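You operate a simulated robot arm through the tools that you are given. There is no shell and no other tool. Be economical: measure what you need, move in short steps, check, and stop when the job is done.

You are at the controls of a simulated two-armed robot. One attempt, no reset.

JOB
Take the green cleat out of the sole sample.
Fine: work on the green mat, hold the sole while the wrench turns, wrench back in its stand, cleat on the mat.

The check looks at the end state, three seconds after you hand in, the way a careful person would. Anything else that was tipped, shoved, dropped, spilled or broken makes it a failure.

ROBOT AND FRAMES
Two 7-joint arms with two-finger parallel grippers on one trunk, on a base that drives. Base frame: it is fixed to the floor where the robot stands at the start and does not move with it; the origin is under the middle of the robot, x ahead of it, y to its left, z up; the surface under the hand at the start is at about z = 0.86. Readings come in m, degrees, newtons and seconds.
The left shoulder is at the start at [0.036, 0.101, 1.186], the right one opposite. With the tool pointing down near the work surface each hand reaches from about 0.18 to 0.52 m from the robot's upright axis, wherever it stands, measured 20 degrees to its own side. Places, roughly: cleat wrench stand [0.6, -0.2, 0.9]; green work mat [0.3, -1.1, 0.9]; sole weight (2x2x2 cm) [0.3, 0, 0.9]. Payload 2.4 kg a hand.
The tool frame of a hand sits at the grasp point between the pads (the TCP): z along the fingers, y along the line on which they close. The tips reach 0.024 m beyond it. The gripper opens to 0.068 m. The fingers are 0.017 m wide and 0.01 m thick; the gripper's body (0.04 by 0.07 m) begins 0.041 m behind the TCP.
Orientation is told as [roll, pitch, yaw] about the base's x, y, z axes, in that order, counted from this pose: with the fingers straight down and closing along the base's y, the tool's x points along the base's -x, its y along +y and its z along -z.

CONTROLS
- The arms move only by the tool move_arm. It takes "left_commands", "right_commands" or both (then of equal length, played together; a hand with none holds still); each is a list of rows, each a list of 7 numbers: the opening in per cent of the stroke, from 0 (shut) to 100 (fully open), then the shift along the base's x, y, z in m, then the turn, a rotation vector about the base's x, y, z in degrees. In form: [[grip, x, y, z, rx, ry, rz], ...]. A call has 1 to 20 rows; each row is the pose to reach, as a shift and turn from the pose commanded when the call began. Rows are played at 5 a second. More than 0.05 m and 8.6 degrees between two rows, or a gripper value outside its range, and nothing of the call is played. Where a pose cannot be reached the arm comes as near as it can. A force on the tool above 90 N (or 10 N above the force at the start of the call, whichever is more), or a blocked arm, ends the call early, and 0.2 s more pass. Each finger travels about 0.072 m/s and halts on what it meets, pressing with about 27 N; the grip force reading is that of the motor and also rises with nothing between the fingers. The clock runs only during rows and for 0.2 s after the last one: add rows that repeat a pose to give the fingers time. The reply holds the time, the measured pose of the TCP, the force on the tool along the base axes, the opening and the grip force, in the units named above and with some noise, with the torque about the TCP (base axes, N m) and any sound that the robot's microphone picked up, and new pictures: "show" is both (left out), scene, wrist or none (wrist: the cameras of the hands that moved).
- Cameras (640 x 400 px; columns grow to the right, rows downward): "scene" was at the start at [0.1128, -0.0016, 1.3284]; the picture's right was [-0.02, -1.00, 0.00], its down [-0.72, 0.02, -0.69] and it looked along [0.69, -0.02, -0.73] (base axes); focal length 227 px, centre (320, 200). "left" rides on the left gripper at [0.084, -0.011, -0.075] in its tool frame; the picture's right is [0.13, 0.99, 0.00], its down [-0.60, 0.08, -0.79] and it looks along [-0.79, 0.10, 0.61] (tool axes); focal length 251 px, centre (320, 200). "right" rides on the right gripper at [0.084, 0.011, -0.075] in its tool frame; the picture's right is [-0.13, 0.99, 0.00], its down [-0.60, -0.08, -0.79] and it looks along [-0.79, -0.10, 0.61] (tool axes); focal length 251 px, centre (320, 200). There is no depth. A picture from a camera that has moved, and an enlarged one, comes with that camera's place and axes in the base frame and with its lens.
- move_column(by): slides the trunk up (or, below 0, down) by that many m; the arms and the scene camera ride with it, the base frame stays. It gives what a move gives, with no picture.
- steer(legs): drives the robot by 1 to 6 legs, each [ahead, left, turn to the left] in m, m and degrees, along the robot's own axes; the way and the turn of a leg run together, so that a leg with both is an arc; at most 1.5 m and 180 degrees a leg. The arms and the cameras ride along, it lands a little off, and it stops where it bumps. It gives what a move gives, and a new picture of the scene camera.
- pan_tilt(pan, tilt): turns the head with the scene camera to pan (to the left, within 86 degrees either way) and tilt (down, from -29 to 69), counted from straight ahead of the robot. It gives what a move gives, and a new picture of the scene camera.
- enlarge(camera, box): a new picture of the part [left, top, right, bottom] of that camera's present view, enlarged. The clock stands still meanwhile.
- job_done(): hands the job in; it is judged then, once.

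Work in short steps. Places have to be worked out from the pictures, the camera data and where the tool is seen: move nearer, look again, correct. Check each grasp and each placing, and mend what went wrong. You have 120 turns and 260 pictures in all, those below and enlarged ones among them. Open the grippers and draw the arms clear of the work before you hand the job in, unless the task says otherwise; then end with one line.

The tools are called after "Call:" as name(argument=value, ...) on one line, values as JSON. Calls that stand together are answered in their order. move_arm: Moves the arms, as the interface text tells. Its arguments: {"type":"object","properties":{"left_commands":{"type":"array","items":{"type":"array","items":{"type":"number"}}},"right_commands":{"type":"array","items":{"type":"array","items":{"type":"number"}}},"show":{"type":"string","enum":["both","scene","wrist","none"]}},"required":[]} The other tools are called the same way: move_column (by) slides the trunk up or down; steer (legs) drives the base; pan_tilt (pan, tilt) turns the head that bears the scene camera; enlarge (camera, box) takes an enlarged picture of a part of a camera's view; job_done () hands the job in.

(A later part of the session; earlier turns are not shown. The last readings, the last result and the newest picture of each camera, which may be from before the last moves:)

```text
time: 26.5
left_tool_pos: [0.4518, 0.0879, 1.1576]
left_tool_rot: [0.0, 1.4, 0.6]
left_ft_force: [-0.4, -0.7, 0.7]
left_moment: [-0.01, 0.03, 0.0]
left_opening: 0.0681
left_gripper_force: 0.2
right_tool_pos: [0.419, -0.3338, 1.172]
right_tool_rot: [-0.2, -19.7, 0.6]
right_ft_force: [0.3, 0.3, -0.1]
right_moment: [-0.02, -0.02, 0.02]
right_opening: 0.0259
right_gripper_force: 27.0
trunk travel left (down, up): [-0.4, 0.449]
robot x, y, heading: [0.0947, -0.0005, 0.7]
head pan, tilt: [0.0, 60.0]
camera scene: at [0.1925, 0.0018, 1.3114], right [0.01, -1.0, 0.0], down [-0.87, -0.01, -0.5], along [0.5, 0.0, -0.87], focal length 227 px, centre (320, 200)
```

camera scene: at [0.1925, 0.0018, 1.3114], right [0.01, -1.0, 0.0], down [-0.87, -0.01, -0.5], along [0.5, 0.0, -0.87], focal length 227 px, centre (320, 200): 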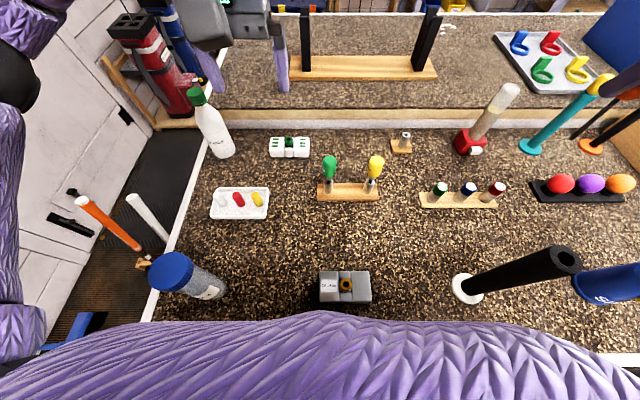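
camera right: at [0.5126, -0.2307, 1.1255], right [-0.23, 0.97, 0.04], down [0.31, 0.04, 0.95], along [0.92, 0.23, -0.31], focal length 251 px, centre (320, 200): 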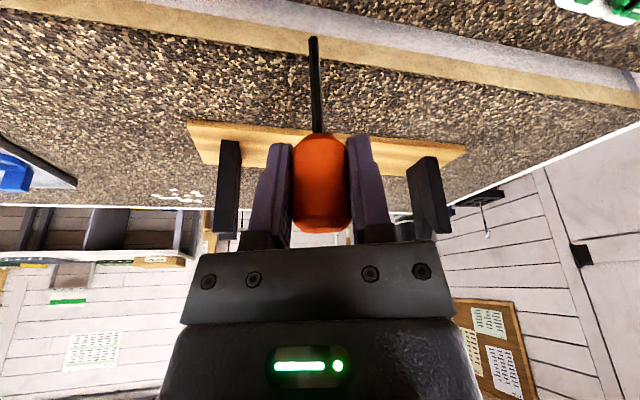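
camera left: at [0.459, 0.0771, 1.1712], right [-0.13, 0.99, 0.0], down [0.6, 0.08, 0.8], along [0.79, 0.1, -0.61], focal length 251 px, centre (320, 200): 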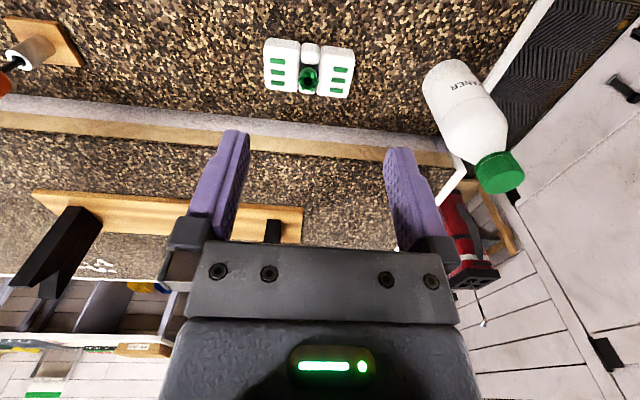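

Heading is back at 0. The sole centre is about (0.592,0.079), 4.5 cm deep in x, with its top at 0.889. I'll yaw the left hand +90° so it closes along x, over the right block and with the camera away from the cleat.

Call:
move_arm(left_commands=[[100, 0.01, 0, 0, 0, 0, 8.1], [100, 0.02, 0, 0, 0, 0, 16.2], [100, 0.03, 0, 0, 0, 0, 24.3], [100, 0.04, -0.01, 0, 0, 0, 32.4], [100, 0.05, -0.01, 0, 0, 0, 40.5], [100, 0.06, -0.02, 0, 0, 0, 48.6], [100, 0.07, -0.02, 0, 0, 0, 56.7], [100, 0.08, -0.03, 0, 0, 0, 64.8], [100, 0.09, -0.03, -0.02, 0, 0, 72.9], [100, 0.1, -0.04, -0.04, 0, 0, 81], [100, 0.11, -0.044, -0.06, 0, 0, 89.2], [100, 0.11, -0.044, -0.06, 0, 0, 89.2]])

```text
time: 29.1
left_tool_pos: [0.5616, 0.0416, 1.0968]
left_tool_rot: [-0.2, 1.4, 89.7]
left_ft_force: [0.3, 0.5, -0.9]
left_moment: [0.0, -0.03, 0.0]
left_opening: 0.0679
left_gripper_force: 0.0
right_tool_pos: [0.4197, -0.3348, 1.1719]
right_tool_rot: [-0.2, -19.5, 0.6]
right_ft_force: [-0.4, -0.2, -1.3]
right_moment: [0.01, 0.02, -0.02]
right_opening: 0.0258
right_gripper_force: 26.8
trunk travel left (down, up): [-0.4, 0.449]
robot x, y, heading: [0.0929, 0.0004, 0.5]
head pan, tilt: [0.0, 60.0]
camera scene: at [0.1925, 0.002, 1.3114], right [0.01, -1.0, 0.0], down [-0.87, -0.01, -0.5], along [0.5, 0.0, -0.87], focal length 227 px, centre (320, 200)
camera left: at [0.5712, -0.0401, 1.1741], right [-0.99, -0.13, 0.0], down [-0.08, 0.62, 0.78], along [-0.1, 0.77, -0.63], focal length 251 px, centre (320, 200)
```

scene: 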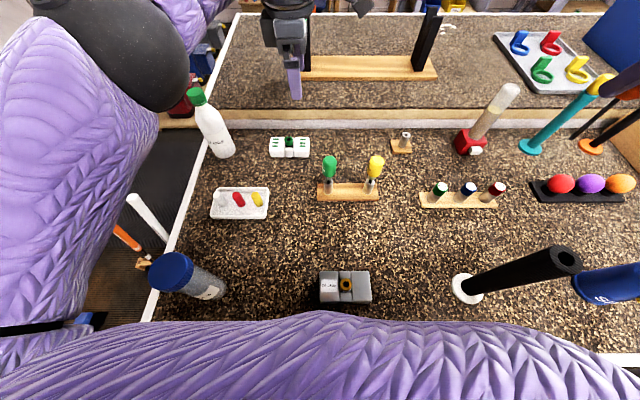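
left: 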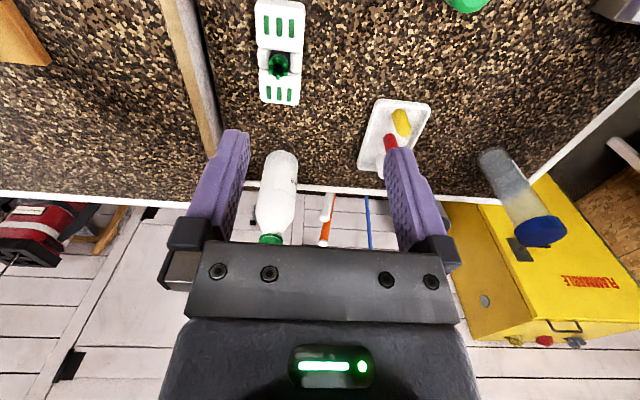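

Yaw is good. Now I'll tilt 20° so the hand leans away from the cleat (toward -y), and approach above the right block.

Call:
move_arm(left_commands=[[100, 0.01, 0, 0, 7, 0, 0], [100, 0.02, 0, -0.02, 14, 0, 0], [100, 0.03, 0.0, -0.05, 20, 0, 0], [100, 0.031, 0.002, -0.09, 20, 0, 0], [100, 0.031, 0.004, -0.13, 20, 0, 0], [100, 0.031, 0.004, -0.15, 20, 0, 0], [100, 0.031, 0.004, -0.15, 20, 0, 0]])

Call:
enlarge(camera="left", box=[180, 20, 460, 260])

```text
time: 30.7
left_tool_pos: [0.5491, 0.0332, 0.9681]
left_tool_rot: [0.1, -18.6, 89.6]
left_ft_force: [-0.1, -0.9, 1.0]
left_moment: [-0.02, 0.04, -0.02]
left_opening: 0.0683
left_gripper_force: 0.0
left hand out of reach, approached as far as the arm can: row 1, 2, 3, 4, 5, 6, 7
right_tool_pos: [0.4201, -0.3367, 1.1718]
right_tool_rot: [-0.1, -19.6, 0.7]
right_ft_force: [0.9, -0.6, -0.3]
right_moment: [-0.01, 0.02, -0.04]
right_opening: 0.0258
right_gripper_force: 26.8
trunk travel left (down, up): [-0.4, 0.449]
robot x, y, heading: [0.0963, -0.0028, 0.5]
head pan, tilt: [0.0, 60.0]
camera scene: at [0.1925, 0.0003, 1.3114], right [0.01, -1.0, 0.0], down [-0.87, -0.01, -0.5], along [0.5, 0.0, -0.87], focal length 227 px, centre (320, 200)
camera left: at [0.5593, -0.0722, 1.011], right [-0.99, -0.12, -0.04], down [-0.08, 0.32, 0.94], along [-0.1, 0.94, -0.33], focal length 251 px, centre (320, 200)
```

scene: 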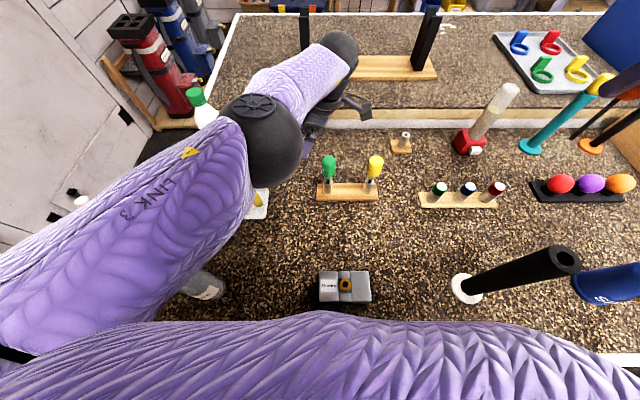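
left: 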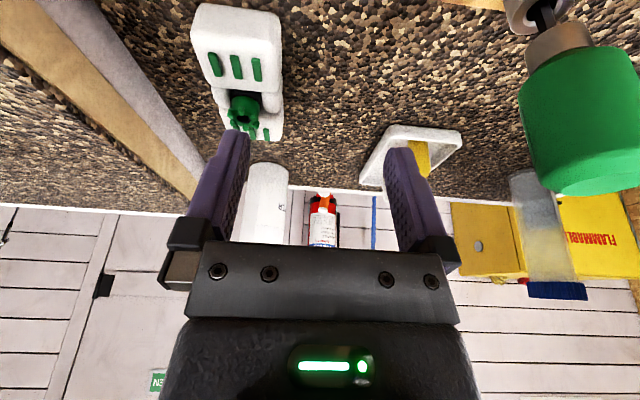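

```text
1.67 times, centred on (320, 140) of left
camera zoom: at [0.5593, -0.0722, 1.011], right [-0.99, -0.12, -0.04], down [-0.08, 0.32, 0.94], along [-0.1, 0.94, -0.33], focal length 419 px, centre (320, 300)
```

zoom: 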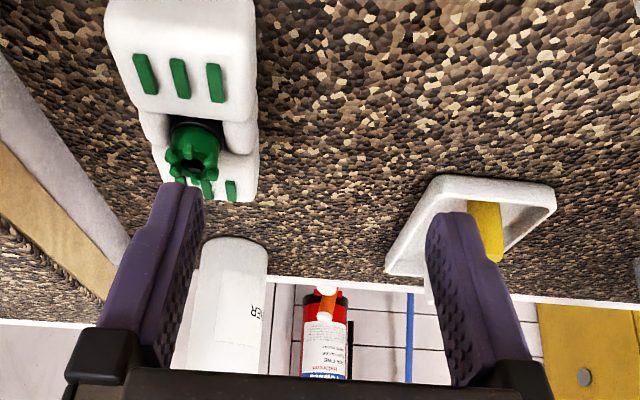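

Leaning toward -y costs reach, so I'll go vertical again. I'll also raise the hands and turn the base 15° right to bring the left shoulder forward.

Call:
move_arm(left_commands=[[100, 0, 0, 0.04, 0, 0, 0], [100, 0.0, 0, 0.08, -7, 0, 0], [100, 0.0, 0.0, 0.12, -14, 0, 0], [100, -0.01, 0.0, 0.15, -20, 0, 0], [100, -0.03, 0.0, 0.17, -20, 0, 0], [100, -0.06, 0.0, 0.17, -20, 0, 0]], right_commands=[[0, 0, 0, 0.01, 0, 0, 0], [0, 0, 0, 0.02, 0, 0, 0], [0, 0, 0, 0.03, 0, 0, 0], [0, 0, 0, 0.04, 0, 0, 0], [0, 0, 0, 0.04, 0, 0, 0], [0, 0, 0, 0.04, 0, 0, 0]], show="none")

Call:
steer(legs=[[0, 0, -15]])

```text
time: 32.1
left_tool_pos: [0.4862, 0.0322, 1.1372]
left_tool_rot: [-0.3, 1.6, 89.9]
left_ft_force: [-0.1, -0.1, -1.2]
left_moment: [0.01, -0.05, 0.0]
left_opening: 0.0682
left_gripper_force: 0.0
left hand out of reach, approached as far as the arm can: row 1, 2, 3, 4
right_tool_pos: [0.4205, -0.3363, 1.2116]
right_tool_rot: [-0.1, -19.7, 0.5]
right_ft_force: [0.8, -0.9, 0.0]
right_moment: [-0.01, 0.02, 0.02]
right_opening: 0.0256
right_gripper_force: 27.2
trunk travel left (down, up): [-0.4, 0.449]
robot x, y, heading: [0.0981, -0.0003, 0.8]
head pan, tilt: [0.0, 60.0]
```

```text
time: 33.4
left_tool_pos: [0.4809, -0.0672, 1.1363]
left_tool_rot: [-0.2, 1.3, 75.1]
left_ft_force: [-0.2, -0.1, -0.6]
left_moment: [0.01, 0.0, -0.03]
left_opening: 0.0681
left_gripper_force: 0.0
right_tool_pos: [0.324, -0.407, 1.2121]
right_tool_rot: [-0.1, -19.5, -14.2]
right_ft_force: [0.2, -0.1, -1.0]
right_moment: [0.04, 0.0, 0.03]
right_opening: 0.0258
right_gripper_force: 26.9
trunk travel left (down, up): [-0.4, 0.449]
robot x, y, heading: [0.0977, -0.0023, -14.3]
head pan, tilt: [0.0, 60.0]
camera scene: at [0.1896, -0.0237, 1.3114], right [-0.25, -0.97, 0.0], down [-0.84, 0.21, -0.5], along [0.49, -0.12, -0.87], focal length 227 px, centre (320, 200)
```

scene: 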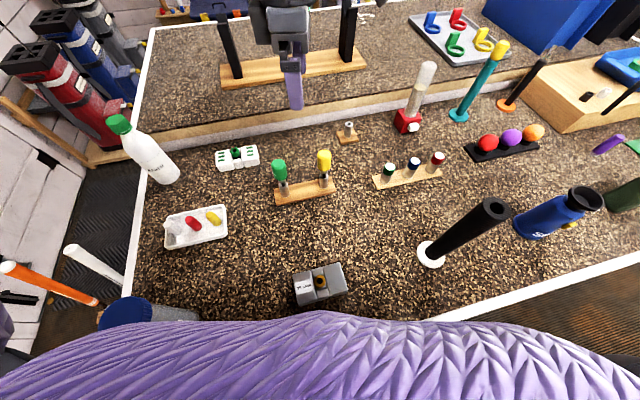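

Now I'll move the left hand over the right block of the sole and restore yaw to 90°.

Call:
move_arm(left_commands=[[100, 0.02, 0.03, 0, 0, 0, 7.5], [100, 0.04, 0.06, 0, 0, 0, 14.9], [100, 0.06, 0.09, -0.02, 0, 0, 14.9], [100, 0.08, 0.113, -0.05, 0, 0, 14.9], [100, 0.1, 0.113, -0.09, 0, 0, 14.9], [100, 0.111, 0.113, -0.13, 0, 0, 14.9], [100, 0.111, 0.113, -0.17, 0, 0, 14.9], [100, 0.111, 0.113, -0.17, 0, 0, 14.9]])

```text
time: 35.2
left_tool_pos: [0.5942, 0.0477, 0.9634]
left_tool_rot: [-0.2, 1.4, 89.9]
left_ft_force: [0.6, 0.2, 0.0]
left_moment: [-0.01, -0.01, 0.03]
left_opening: 0.0681
left_gripper_force: 0.0
right_tool_pos: [0.3239, -0.408, 1.2105]
right_tool_rot: [-0.1, -19.7, -14.2]
right_ft_force: [-0.3, 1.1, -0.3]
right_moment: [0.01, 0.0, -0.01]
right_opening: 0.0257
right_gripper_force: 26.7
trunk travel left (down, up): [-0.4, 0.449]
robot x, y, heading: [0.0963, 0.0, -14.2]
head pan, tilt: [0.0, 60.0]
camera scene: at [0.1896, -0.0241, 1.3113], right [-0.25, -0.97, 0.0], down [-0.84, 0.21, -0.5], along [0.49, -0.12, -0.87], focal length 227 px, centre (320, 200)
camera left: at [0.6049, -0.0343, 1.0403], right [-0.99, -0.13, 0.0], down [-0.08, 0.62, 0.78], along [-0.1, 0.77, -0.63], focal length 251 px, centre (320, 200)
```

scene: 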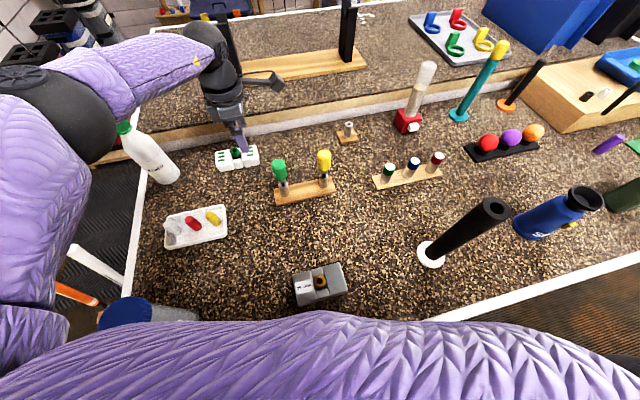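
left: 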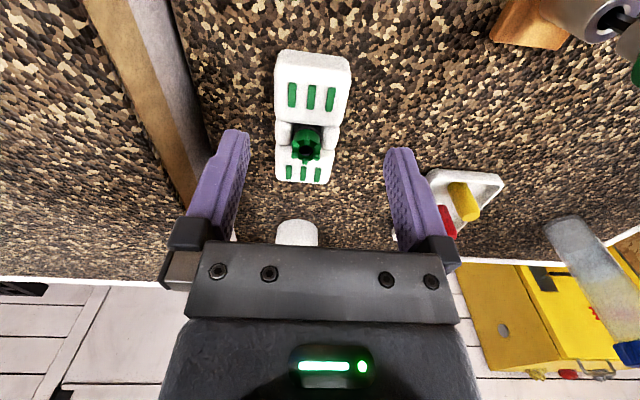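

The hand reached the target. The right block's centre is at about (0.599,0.047). I'll descend to grip it near z 0.889.

Call:
move_arm(left_commands=[[100, 0.005, -0.002, -0.02, 0, -1, 0], [100, 0.005, -0.002, -0.04, 0, -1, 0], [100, 0.005, -0.002, -0.06, 0, -1, 0], [100, 0.005, -0.002, -0.072, 0, -1, 0], [100, 0.005, -0.002, -0.072, 0, -1, 0]])

```text
time: 36.4
left_tool_pos: [0.5994, 0.0447, 0.8949]
left_tool_rot: [-1.3, 1.4, 89.9]
left_ft_force: [-0.4, 0.0, -0.3]
left_moment: [-0.01, -0.02, -0.02]
left_opening: 0.0682
left_gripper_force: 0.0
right_tool_pos: [0.3252, -0.4072, 1.2115]
right_tool_rot: [-0.1, -19.5, -14.3]
right_ft_force: [-0.8, 0.1, -1.7]
right_moment: [-0.03, 0.01, -0.02]
right_opening: 0.0257
right_gripper_force: 27.2
trunk travel left (down, up): [-0.4, 0.449]
robot x, y, heading: [0.0967, 0.0013, -14.1]
head pan, tilt: [0.0, 60.0]
camera scene: at [0.1896, -0.024, 1.3114], right [-0.25, -0.97, 0.0], down [-0.84, 0.21, -0.5], along [0.49, -0.12, -0.87], focal length 227 px, centre (320, 200)
camera left: at [0.6079, -0.0375, 0.9708], right [-0.99, -0.13, -0.02], down [-0.09, 0.62, 0.78], along [-0.09, 0.77, -0.63], focal length 251 px, centre (320, 200)
```

scene: 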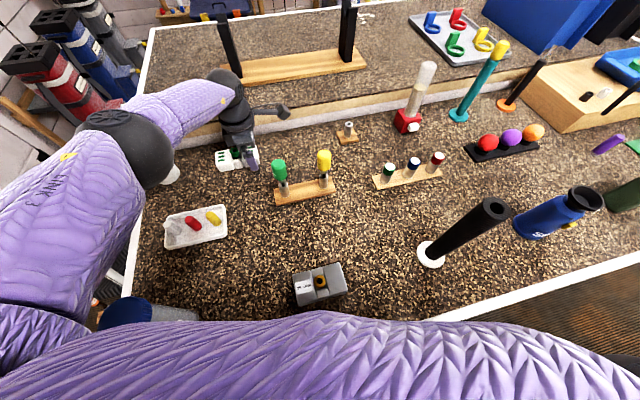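
left: 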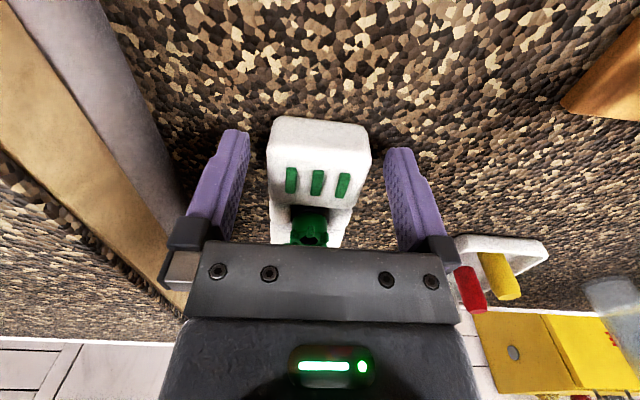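

Well centred. I'll lower a few mm and close.

Call:
move_arm(left_commands=[[100, 0, 0, -0.005, 0, 1, 0], [60, 0, 0, -0.006, 0, 1, 0], [30, 0, 0, -0.006, 0, 1, 0], [0, 0, 0, -0.006, 0, 1, 0], [0, 0, 0, -0.006, 0, 1, 0], [0, 0, 0, -0.006, 0, 1, 0]], show="wrist")

```text
time: 37.8
left_tool_pos: [0.5976, 0.0433, 0.8883]
left_tool_rot: [-0.2, 1.5, 89.9]
left_ft_force: [5.8, 0.0, 12.5]
left_moment: [0.07, -0.04, -0.16]
left_opening: 0.0478
left_gripper_force: 26.4
right_tool_pos: [0.3233, -0.4084, 1.2113]
right_tool_rot: [-0.1, -19.6, -14.2]
right_ft_force: [-0.2, 0.6, -0.1]
right_moment: [-0.01, -0.02, 0.01]
right_opening: 0.0255
right_gripper_force: 27.2
trunk travel left (down, up): [-0.4, 0.449]
robot x, y, heading: [0.0998, -0.0003, -14.0]
head pan, tilt: [0.0, 60.0]
camera left: at [0.6088, -0.0381, 0.965], right [-0.99, -0.13, 0.0], down [-0.08, 0.62, 0.78], along [-0.1, 0.77, -0.63], focal length 251 px, centre (320, 200)
```

left: 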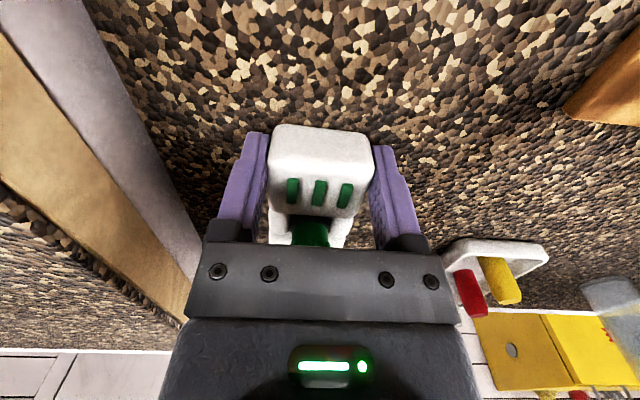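

Gripped at 48 mm. I'll lift and retract along the path I came in on.

Call:
move_arm(left_commands=[[0, 0, 0, 0.02, 0, 0, 0], [0, 0, 0, 0.05, 0, 0, 0], [0, -0.005, 0, 0.09, 0, 0, 0], [0, -0.015, 0, 0.13, 0, 0, 0], [0, -0.03, 0, 0.17, 0, 0, 0], [0, -0.05, -0.01, 0.2, 0, 0, 0], [0, -0.08, -0.03, 0.23, 0, 0, 0], [0, -0.11, -0.06, 0.25, 0, 0, 0], [0, -0.11, -0.06, 0.25, 0, 0, 0]])

```text
time: 39.8
left_tool_pos: [0.4855, -0.0182, 1.1391]
left_tool_rot: [-0.3, 1.4, 89.9]
left_ft_force: [0.5, -0.3, -0.7]
left_moment: [-0.04, 0.02, -0.01]
left_opening: 0.0476
left_gripper_force: 27.0
right_tool_pos: [0.3248, -0.4073, 1.2118]
right_tool_rot: [-0.1, -19.6, -14.2]
right_ft_force: [-0.1, -0.3, -0.8]
right_moment: [-0.03, 0.0, 0.05]
right_opening: 0.0258
right_gripper_force: 27.0
trunk travel left (down, up): [-0.4, 0.449]
robot x, y, heading: [0.0949, -0.0002, -14.3]
head pan, tilt: [0.0, 60.0]
camera scene: at [0.1896, -0.0242, 1.3113], right [-0.25, -0.97, 0.0], down [-0.84, 0.21, -0.5], along [0.49, -0.12, -0.87], focal length 227 px, centre (320, 200)
camera left: at [0.4969, -0.0995, 1.2158], right [-0.99, -0.13, 0.0], down [-0.08, 0.62, 0.78], along [-0.1, 0.77, -0.63], focal length 251 px, centre (320, 200)
```

scene: 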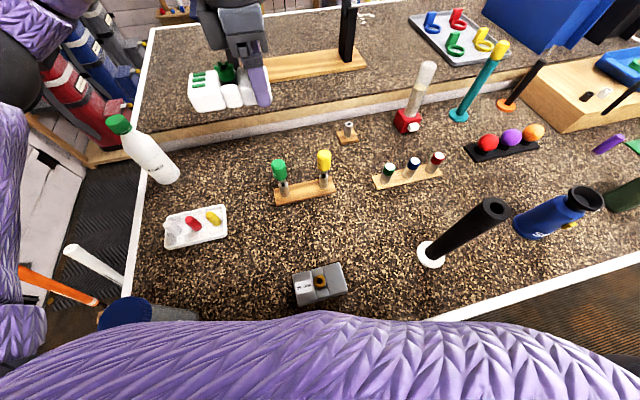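
left: 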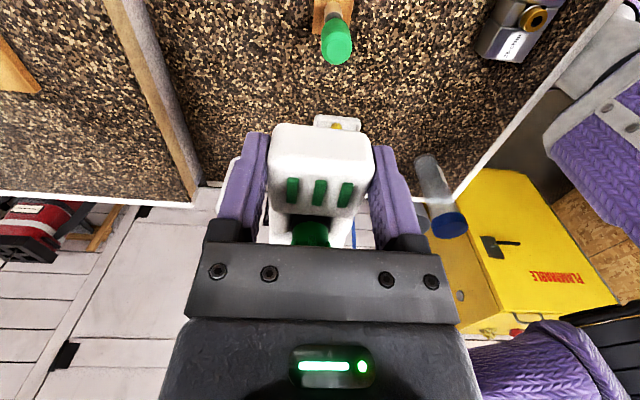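

The sole is held and the bottle is undisturbed. Next I'll face straight and back off from the table.

Call:
steer(legs=[[0, 0, 14.2], [-0.1, 0, 0]])

```text
time: 41.8
left_tool_pos: [0.3779, 0.0817, 1.1383]
left_tool_rot: [-0.1, 1.4, 104.3]
left_ft_force: [-0.8, 0.0, -1.1]
left_moment: [-0.05, -0.02, 0.02]
left_opening: 0.0474
left_gripper_force: 27.0
right_tool_pos: [0.3176, -0.3364, 1.2113]
right_tool_rot: [0.0, -19.5, 0.3]
right_ft_force: [-0.6, -0.5, -0.6]
right_moment: [0.0, 0.01, 0.01]
right_opening: 0.0255
right_gripper_force: 27.2
trunk travel left (down, up): [-0.4, 0.449]
robot x, y, heading: [-0.0057, -0.0037, 0.2]
head pan, tilt: [0.0, 60.0]
camera scene: at [0.0923, 0.0001, 1.3113], right [0.0, -1.0, 0.0], down [-0.87, 0.0, -0.5], along [0.5, 0.0, -0.87], focal length 227 px, centre (320, 200)
```

scene: 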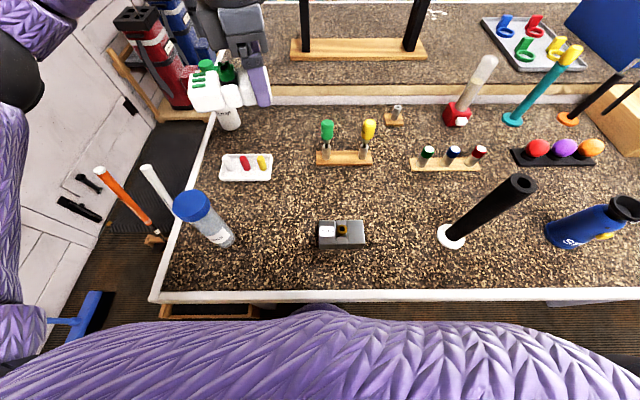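

Free of the table. I'll raise the trunk for clearance and start sliding right.

Call:
move_column(by=0.1)

Call:
steer(legs=[[0, -0.6, 0]])

Call:
pan_tilt(pan=-30, tilt=45)

```text
time: 43.2
left_tool_pos: [0.3783, 0.0809, 1.2375]
left_tool_rot: [0.0, 1.5, 104.3]
left_ft_force: [0.2, -0.1, -1.3]
left_moment: [-0.07, -0.02, 0.0]
left_opening: 0.0475
left_gripper_force: 27.2
right_tool_pos: [0.3189, -0.3376, 1.3114]
right_tool_rot: [-0.1, -19.5, 0.3]
right_ft_force: [0.2, -0.5, -0.7]
right_moment: [0.06, 0.0, 0.0]
right_opening: 0.0254
right_gripper_force: 27.2
trunk travel left (down, up): [-0.5, 0.349]
robot x, y, heading: [-0.0049, -0.0011, 0.2]
head pan, tilt: [0.0, 60.0]
```

```text
time: 46.5
left_tool_pos: [0.3808, -0.5113, 1.2373]
left_tool_rot: [-0.2, 1.3, 104.3]
left_ft_force: [0.8, -0.7, -1.4]
left_moment: [-0.09, 0.0, -0.01]
left_opening: 0.0475
left_gripper_force: 27.1
right_tool_pos: [0.322, -0.9312, 1.3118]
right_tool_rot: [-0.1, -19.5, 0.4]
right_ft_force: [-0.2, -0.1, -1.0]
right_moment: [0.0, -0.02, -0.02]
right_opening: 0.0259
right_gripper_force: 27.1
trunk travel left (down, up): [-0.5, 0.349]
robot x, y, heading: [-0.0002, -0.5969, 0.4]
head pan, tilt: [0.0, 60.0]
camera scene: at [0.0849, -0.5941, 1.4117], right [0.01, -1.0, 0.0], down [-0.87, 0.0, -0.5], along [0.5, 0.0, -0.87], focal length 227 px, centre (320, 200)
```

scene: 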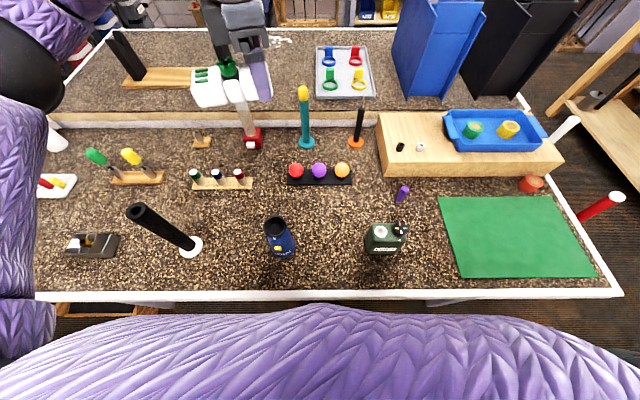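

```text
time: 47.5
left_tool_pos: [0.3804, -0.5127, 1.2383]
left_tool_rot: [0.0, 1.4, 104.4]
left_ft_force: [0.2, -0.5, -1.3]
left_moment: [-0.04, 0.01, 0.02]
left_opening: 0.0476
left_gripper_force: 26.9
right_tool_pos: [0.3227, -0.9301, 1.3096]
right_tool_rot: [-0.1, -19.5, 0.4]
right_ft_force: [-0.3, 0.0, -0.4]
right_moment: [0.02, 0.01, 0.02]
right_opening: 0.0258
right_gripper_force: 27.3
trunk travel left (down, up): [-0.5, 0.349]
robot x, y, heading: [-0.0034, -0.5936, 0.2]
head pan, tilt: [-30.0, 45.0]
camera scene: at [0.0889, -0.6342, 1.4311], right [-0.49, -0.87, 0.0], down [-0.62, 0.35, -0.71], along [0.61, -0.35, -0.71], focal length 227 px, centre (320, 200)
```

scene: 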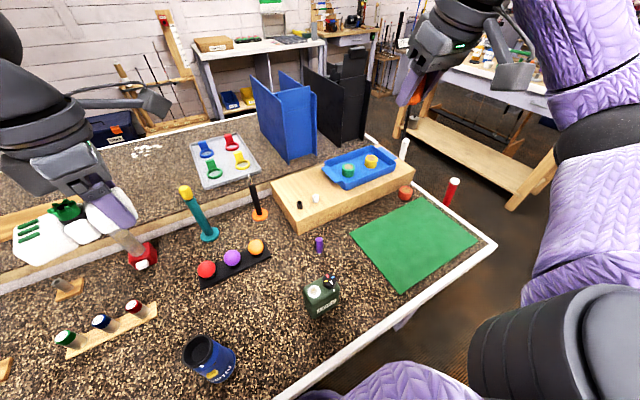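

The mat spans about x 0.20–0.41 and y -0.91 to -1.22. I'll drive on until I'm standing in front of it.

Call:
steer(legs=[[-0.05, -0.475, 0]])

Call:
pan_tilt(pan=0, tilt=60)

```text
time: 50.2
left_tool_pos: [0.333, -0.9766, 1.2377]
left_tool_rot: [-0.2, 1.4, 104.0]
left_ft_force: [0.4, 0.3, -2.2]
left_moment: [-0.03, -0.01, 0.01]
left_opening: 0.0477
left_gripper_force: 26.4
right_tool_pos: [0.2711, -1.3937, 1.3106]
right_tool_rot: [-0.1, -19.5, -0.1]
right_ft_force: [-0.3, -0.5, -0.8]
right_moment: [0.02, 0.0, -0.01]
right_opening: 0.0259
right_gripper_force: 27.1
trunk travel left (down, up): [-0.5, 0.349]
robot x, y, heading: [-0.054, -1.0581, -0.3]
head pan, tilt: [-30.0, 45.0]
camera scene: at [0.0395, -1.097, 1.4312], right [-0.5, -0.86, 0.0], down [-0.61, 0.36, -0.71], along [0.61, -0.35, -0.71], focal length 227 px, centre (320, 200)
```

scene: 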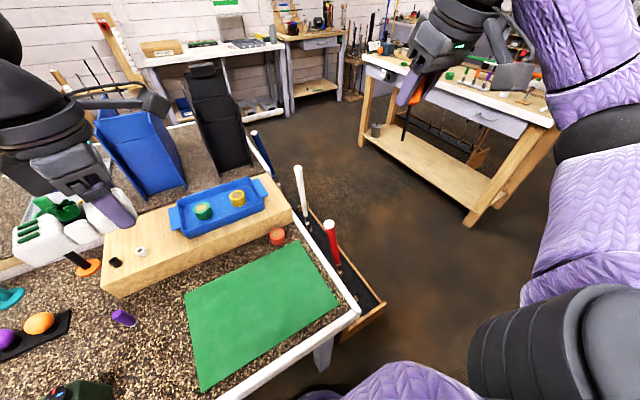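

```text
time: 51.2
left_tool_pos: [0.332, -0.9773, 1.2389]
left_tool_rot: [-0.1, 1.4, 104.1]
left_ft_force: [-0.3, 0.6, -1.2]
left_moment: [-0.04, 0.01, -0.01]
left_opening: 0.0475
left_gripper_force: 26.8
right_tool_pos: [0.2713, -1.3951, 1.31]
right_tool_rot: [-0.1, -19.5, -0.1]
right_ft_force: [-1.0, -0.3, -0.6]
right_moment: [-0.01, 0.03, -0.01]
right_opening: 0.0256
right_gripper_force: 26.7
trunk travel left (down, up): [-0.5, 0.349]
robot x, y, heading: [-0.0515, -1.0585, 0.1]
head pan, tilt: [0.0, 60.0]
camera scene: at [0.036, -1.0558, 1.4117], right [0.0, -1.0, 0.0], down [-0.87, 0.0, -0.5], along [0.5, 0.0, -0.87], focal length 227 px, centre (320, 200)
```

scene: 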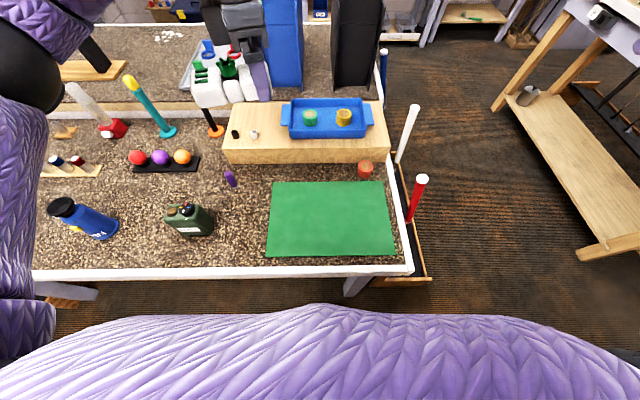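

I'm in front of the mat, which spans x 0.19–0.41 and y -0.93 to -1.245. I'll swing the left hand to yaw -45° so the sole lies diagonally with the cleat toward mid-mat.

Call:
move_arm(left_commands=[[0, 0, 0, 0, 0, 0, -8.3], [0, 0, 0, 0, 0, 0, -16.6], [0, 0, -0.01, 0, 0, 0, -24.9], [0, 0, -0.02, 0, 0, 0, -33.2], [0, -0.01, -0.02, 0, 0, 0, -41.5], [0, -0.01, -0.03, 0, 0, 0, -49.8], [0, -0.01, -0.03, 0, 0, 0, -58.1], [0, -0.02, -0.04, 0, 0, 0, -66.4], [0, -0.02, -0.04, 0, 0, 0, -74.7], [0, -0.02, -0.05, 0, 0, 0, -83], [0, -0.03, -0.05, 0, 0, 0, -91.3], [0, -0.03, -0.06, 0, 0, 0, -99.6], [0, -0.03, -0.06, 0, 0, 0, -107.9], [0, -0.04, -0.07, 0, 0, 0, -116.2], [0, -0.04, -0.07, 0, 0, 0, -124.5], [0, -0.047, -0.078, 0, 0, 0, -132.8], [0, -0.047, -0.078, 0, 0, 0, -141.1], [0, -0.047, -0.078, 0, 0, 0, -149], [0, -0.047, -0.078, 0, 0, 0, -149]])

```text
time: 55.2
left_tool_pos: [0.2856, -1.0543, 1.2389]
left_tool_rot: [-0.1, 1.6, -45.1]
left_ft_force: [-0.6, -0.6, -1.3]
left_moment: [0.01, 0.01, -0.03]
left_opening: 0.0474
left_gripper_force: 26.7
right_tool_pos: [0.2706, -1.396, 1.3116]
right_tool_rot: [-0.1, -19.5, -0.1]
right_ft_force: [-0.1, -1.5, -0.5]
right_moment: [-0.01, -0.01, -0.01]
right_opening: 0.0255
right_gripper_force: 26.9
trunk travel left (down, up): [-0.5, 0.349]
robot x, y, heading: [-0.0541, -1.0576, -0.2]
head pan, tilt: [0.0, 60.0]
camera scene: at [0.0359, -1.0558, 1.4117], right [0.0, -1.0, 0.0], down [-0.87, 0.0, -0.5], along [0.5, 0.0, -0.87], focal length 227 px, centre (320, 200)
camera left: at [0.2209, -1.0047, 1.3155], right [0.61, 0.79, 0.0], down [0.5, -0.39, 0.78], along [0.62, -0.47, -0.63], focal length 251 px, centre (320, 200)
```

scene: 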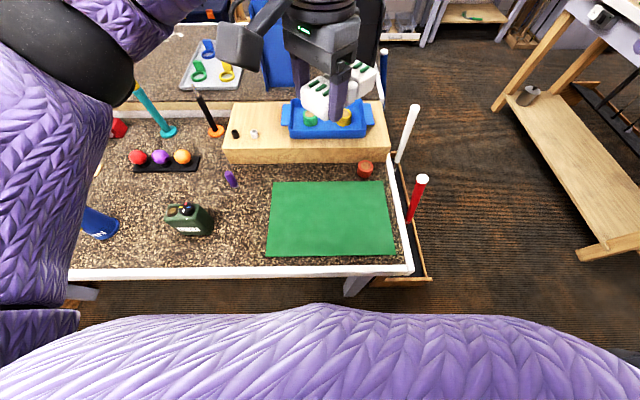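
left: 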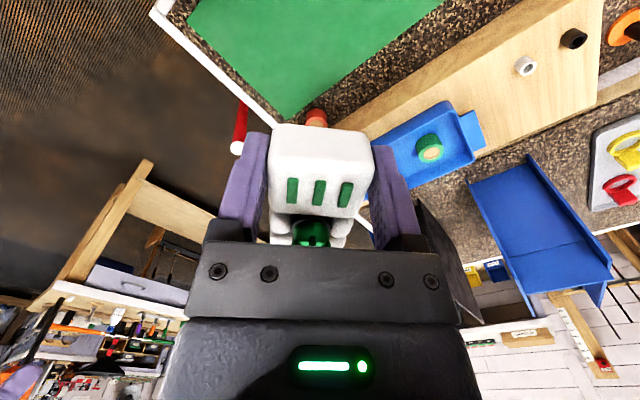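

Now I'll lower the trunk and set the sole down on the mat gently.

Call:
move_column(by=-0.1)

Call:
move_arm(left_commands=[[0, 0, 0, -0.04, 0, 0, 0], [0, 0, 0, -0.08, 0, 0, 0], [0, 0, 0, -0.12, 0, 0, 0], [0, 0, 0, -0.16, 0, 0, 0], [0, 0, 0, -0.19, 0, 0, 0], [0, 0, 0, -0.215, 0, 0, 0], [0, 0, 0, -0.23, 0, 0, 0], [0, 0, 0, -0.236, 0, 0, 0], [0, 0, 0, -0.24, 0, 0, 0], [0, 0, 0, -0.24, 0, 0, 0]])

```text
time: 56.5
left_tool_pos: [0.285, -1.0552, 1.1378]
left_tool_rot: [-0.1, 1.3, -45.0]
left_ft_force: [-0.5, 0.0, -1.1]
left_moment: [0.05, 0.02, -0.01]
left_opening: 0.0475
left_gripper_force: 27.0
right_tool_pos: [0.2703, -1.395, 1.2112]
right_tool_rot: [-0.1, -19.4, -0.2]
right_ft_force: [-1.0, 0.2, -0.8]
right_moment: [-0.01, 0.03, 0.0]
right_opening: 0.0259
right_gripper_force: 27.1
trunk travel left (down, up): [-0.4, 0.449]
robot x, y, heading: [-0.0527, -1.0536, -0.2]
head pan, tilt: [0.0, 60.0]
```

```text
time: 58.7
left_tool_pos: [0.2845, -1.0544, 0.8978]
left_tool_rot: [-0.1, 1.6, -45.0]
left_ft_force: [0.1, 0.8, -1.5]
left_moment: [0.03, 0.04, -0.03]
left_opening: 0.0476
left_gripper_force: 26.8
right_tool_pos: [0.272, -1.3948, 1.2105]
right_tool_rot: [-0.2, -19.5, -0.1]
right_ft_force: [0.4, -0.2, -0.5]
right_moment: [0.0, -0.02, -0.01]
right_opening: 0.0257
right_gripper_force: 27.0
trunk travel left (down, up): [-0.4, 0.449]
robot x, y, heading: [-0.0509, -1.0572, 0.0]
head pan, tilt: [0.0, 60.0]
camera scene: at [0.0471, -1.0558, 1.3112], right [0.0, -1.0, 0.0], down [-0.87, 0.0, -0.5], along [0.5, 0.0, -0.87], focal length 227 px, centre (320, 200)
camera left: at [0.22, -1.004, 0.9755], right [0.61, 0.79, 0.0], down [0.5, -0.38, 0.78], along [0.62, -0.47, -0.63], focal length 251 px, centre (320, 200)
```

scene: 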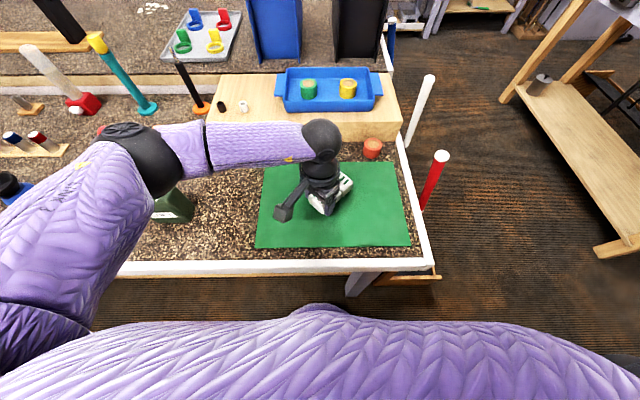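
left: 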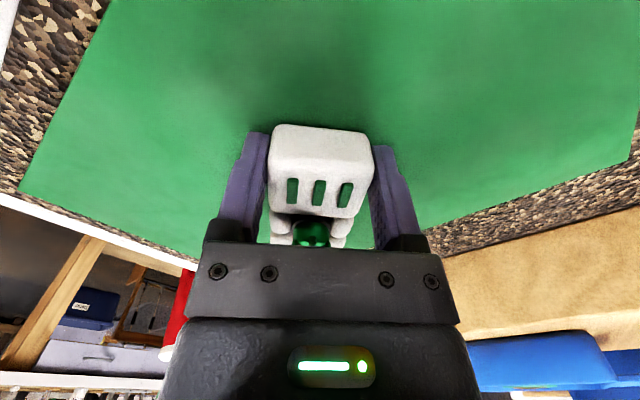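

No contact yet. I'll ease down a little further.

Call:
move_arm(left_commands=[[0, 0, 0, -0.003, 0, 0, 0], [0, 0, 0, -0.006, 0, 0, 0], [0, 0, 0, -0.008, 0, 0, 0], [0, 0, 0, -0.009, 0, 0, 0]], show="none")

```text
time: 59.7
left_tool_pos: [0.2853, -1.0532, 0.8921]
left_tool_rot: [0.0, 1.1, -45.0]
left_ft_force: [0.8, 5.4, 43.0]
left_moment: [-0.06, -0.14, 0.1]
left_opening: 0.0475
left_gripper_force: 27.1
right_tool_pos: [0.268, -1.3926, 1.2116]
right_tool_rot: [-0.2, -19.6, 0.0]
right_ft_force: [0.0, 0.4, -1.3]
right_moment: [0.04, 0.03, 0.01]
right_opening: 0.0256
right_gripper_force: 27.3
trunk travel left (down, up): [-0.4, 0.449]
robot x, y, heading: [-0.0511, -1.0557, -0.2]
head pan, tilt: [0.0, 60.0]
```

Contact made. I'll relieve the load, open, and back up. Then I'll tilt 22° so the hand leans away from the cleat, giving the wrench hand room before I regrip.

Call:
move_arm(left_commands=[[0, 0, 0, 0.007, 0, 0, 0], [40, 0, 0, 0.007, 0, 0, 0], [80, 0, 0, 0.007, 0, 0, 0], [100, 0, 0, 0.007, 0, 0, 0], [100, 0, 0, 0.03, 0, 0, 0], [100, 0, 0, 0.05, -5.2, -5.2, 0], [100, 0, 0, 0.05, -10.4, -10.4, 0], [100, -0.003, 0.003, 0.05, -15.6, -15.6, 0], [100, -0.003, 0.003, 0.05, -15.6, -15.6, 0]])

```text
time: 61.7
left_tool_pos: [0.2827, -1.0517, 0.9388]
left_tool_rot: [0.0, -20.7, -44.9]
left_ft_force: [-0.2, -0.9, 0.4]
left_moment: [-0.01, 0.01, 0.01]
left_opening: 0.0678
left_gripper_force: 0.0
right_tool_pos: [0.27, -1.3947, 1.2106]
right_tool_rot: [-0.2, -19.5, -0.2]
right_ft_force: [0.4, -0.8, -0.2]
right_moment: [-0.03, 0.0, 0.0]
right_opening: 0.0256
right_gripper_force: 27.4
trunk travel left (down, up): [-0.4, 0.449]
robot x, y, heading: [-0.0534, -1.0516, -0.1]
head pan, tilt: [0.0, 60.0]
camera scene: at [0.047, -1.0557, 1.3112], right [0.0, -1.0, 0.0], down [-0.87, 0.0, -0.5], along [0.5, 0.0, -0.87], focal length 227 px, centre (320, 200)
camera left: at [0.2002, -0.9848, 0.9797], right [0.62, 0.79, -0.05], down [0.26, -0.14, 0.96], along [0.74, -0.6, -0.29], focal length 251 px, centre (320, 200)
```

scene: 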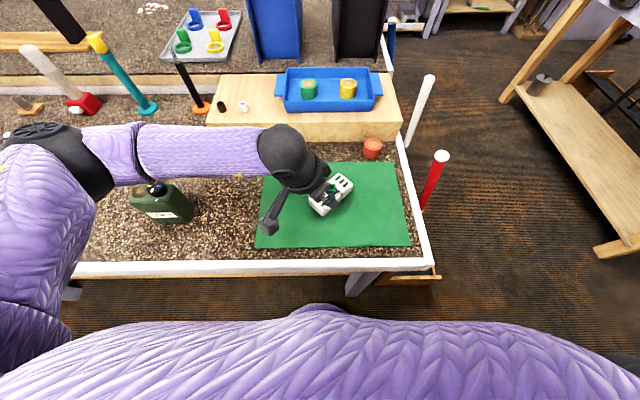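
left: 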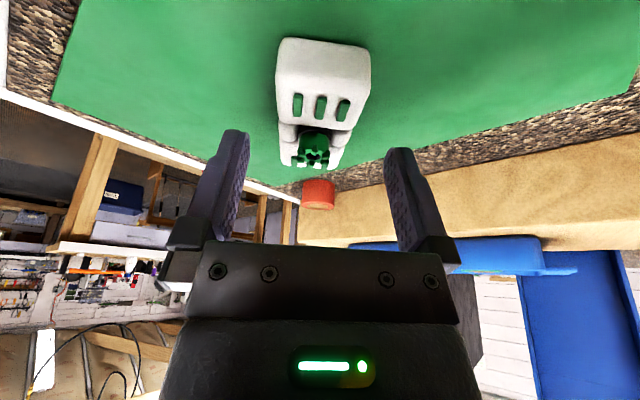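

The sole is flat on the mat. I'll lower to z≈0.897 and grip again.

Call:
move_arm(left_commands=[[100, 0, 0, -0.02, 0, 0, 0], [100, 0, 0, -0.036, 0, 0, 0], [100, 0, 0, -0.042, 0, 0, 0], [50, 0, 0, -0.042, 0, 0, 0], [0, 0, 0, -0.042, 0, 0, 0], [0, 0, 0, -0.042, 0, 0, 0], [0, 0, 0, -0.042, 0, 0, 0]])

Call:
enlarge(camera="scene", box=[255, 150, 405, 245])

```text
time: 63.3
left_tool_pos: [0.2814, -1.0519, 0.8956]
left_tool_rot: [-0.1, -20.6, -45.0]
left_ft_force: [0.4, -0.3, -0.3]
left_moment: [-0.02, -0.07, -0.02]
left_opening: 0.0479
left_gripper_force: 27.3
right_tool_pos: [0.2712, -1.3961, 1.2094]
right_tool_rot: [-0.1, -19.6, -0.1]
right_ft_force: [-0.1, -0.7, -0.8]
right_moment: [-0.02, 0.03, 0.0]
right_opening: 0.0254
right_gripper_force: 27.3
trunk travel left (down, up): [-0.4, 0.449]
robot x, y, heading: [-0.0509, -1.054, -0.1]
head pan, tilt: [0.0, 60.0]
camera scene: at [0.0471, -1.0559, 1.3112], right [0.0, -1.0, 0.0], down [-0.87, 0.0, -0.5], along [0.5, 0.0, -0.87], focal length 227 px, centre (320, 200)
camera left: at [0.2, -0.985, 0.9365], right [0.62, 0.79, -0.05], down [0.26, -0.15, 0.95], along [0.74, -0.6, -0.29], focal length 251 px, centre (320, 200)
```

scene: 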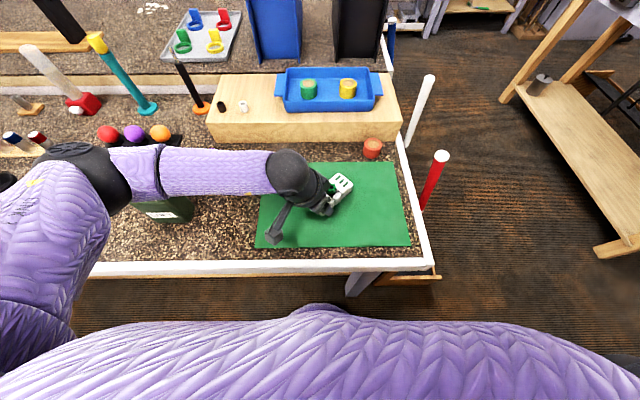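
left: 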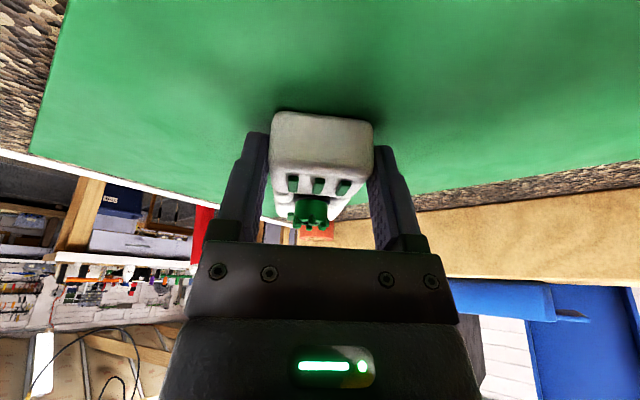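

```text
4.21 times, centred on (330, 198) of scene
camera zoom: at [0.0471, -1.0559, 1.3112], right [0.0, -1.0, 0.0], down [-0.87, 0.0, -0.5], along [0.5, 0.0, -0.87], focal length 957 px, centre (278, 210)
```

zoom: 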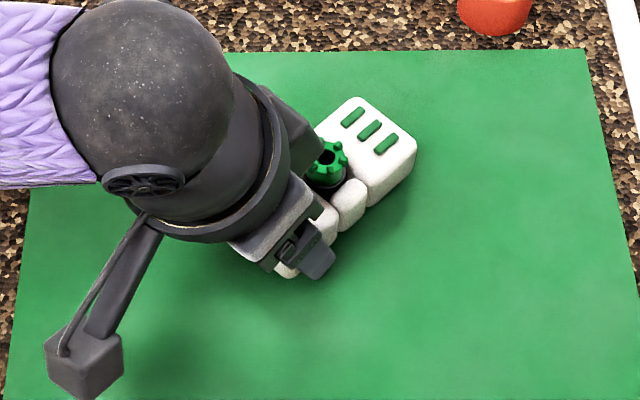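

The sole is held firmly, with the cleat at about (0.313,-1.083). I'll bring the wrench hand over, yawing +40° so it leans to the right, away from the left hand.

Call:
move_arm(right_commands=[[0, 0.01, 0.04, 0, 0, 0, 8], [0, 0.02, 0.08, 0, 0, 0, 16], [0, 0.03, 0.12, 0, 0, 0, 24], [0, 0.03, 0.16, 0, 0, 0, 32], [0, 0.035, 0.2, -0.02, 0, 0, 40], [0, 0.035, 0.2, -0.05, 0, 0, 40], [0, 0.035, 0.2, -0.05, 0, 0, 40]])

Call:
enlarge(camera="scene", box=[280, 40, 460, 220])

Call:
enlarge(camera="right", box=[220, 0, 420, 200])

```text
time: 64.9
left_tool_pos: [0.2821, -1.052, 0.8967]
left_tool_rot: [-0.1, -20.6, -44.9]
left_ft_force: [0.9, -0.6, -0.3]
left_moment: [0.03, -0.03, 0.0]
left_opening: 0.0474
left_gripper_force: 26.8
right_tool_pos: [0.3073, -1.1944, 1.1625]
right_tool_rot: [-0.1, -19.5, 40.1]
right_ft_force: [-0.4, 0.7, -0.9]
right_moment: [-0.02, -0.03, -0.01]
right_opening: 0.0253
right_gripper_force: 26.8
trunk travel left (down, up): [-0.4, 0.449]
robot x, y, heading: [-0.051, -1.0532, -0.1]
head pan, tilt: [0.0, 60.0]
camera scene: at [0.0471, -1.0557, 1.3112], right [0.0, -1.0, 0.0], down [-0.87, 0.0, -0.5], along [0.5, 0.0, -0.87], focal length 227 px, centre (320, 200)
camera right: at [0.2205, -1.2521, 1.2048], right [-0.54, 0.84, 0.04], down [0.28, 0.14, 0.95], along [0.79, 0.53, -0.31], focal length 251 px, centre (320, 200)
```

scene: 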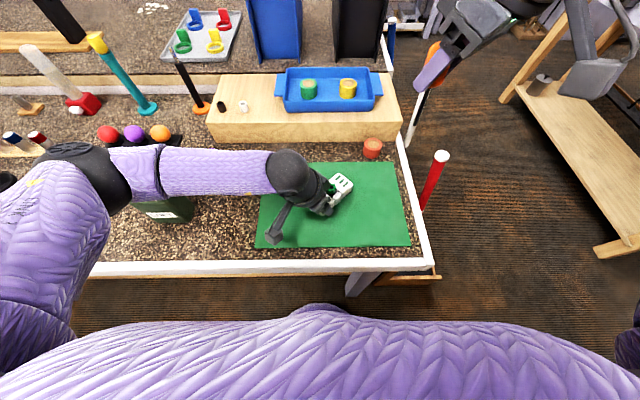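
right: 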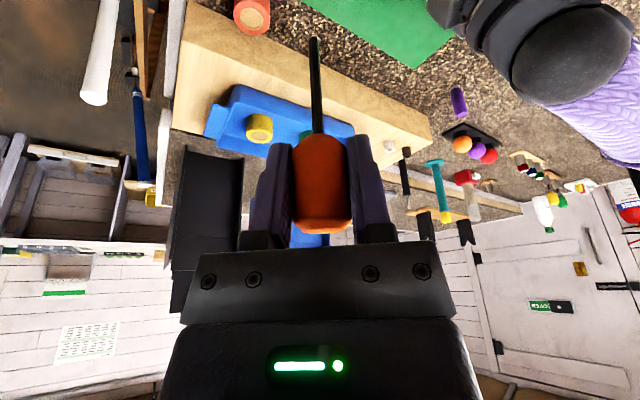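

```text
2.22 times, centred on (370, 130) of scene
camera zoom: at [0.0471, -1.0557, 1.3112], right [0.0, -1.0, 0.0], down [-0.87, 0.0, -0.5], along [0.5, 0.0, -0.87], focal length 505 px, centre (209, 356)
```

zoom: 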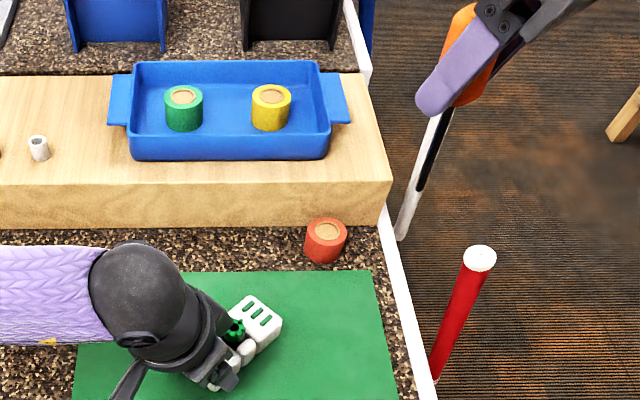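

```text
2.00 times, centred on (320, 100) of right
camera zoom: at [0.2205, -1.2521, 1.2048], right [-0.54, 0.84, 0.04], down [0.28, 0.14, 0.95], along [0.79, 0.53, -0.31], focal length 503 px, centre (320, 400)
```

zoom: 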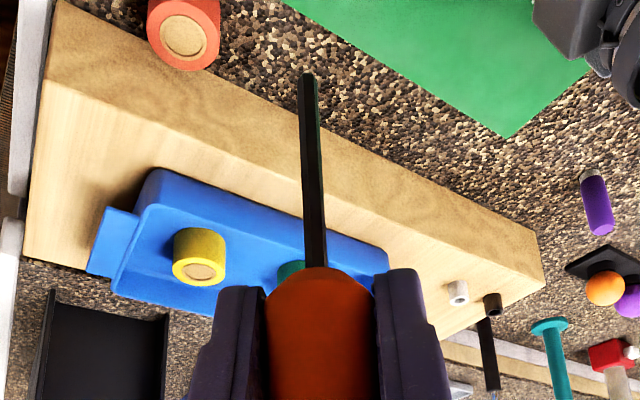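

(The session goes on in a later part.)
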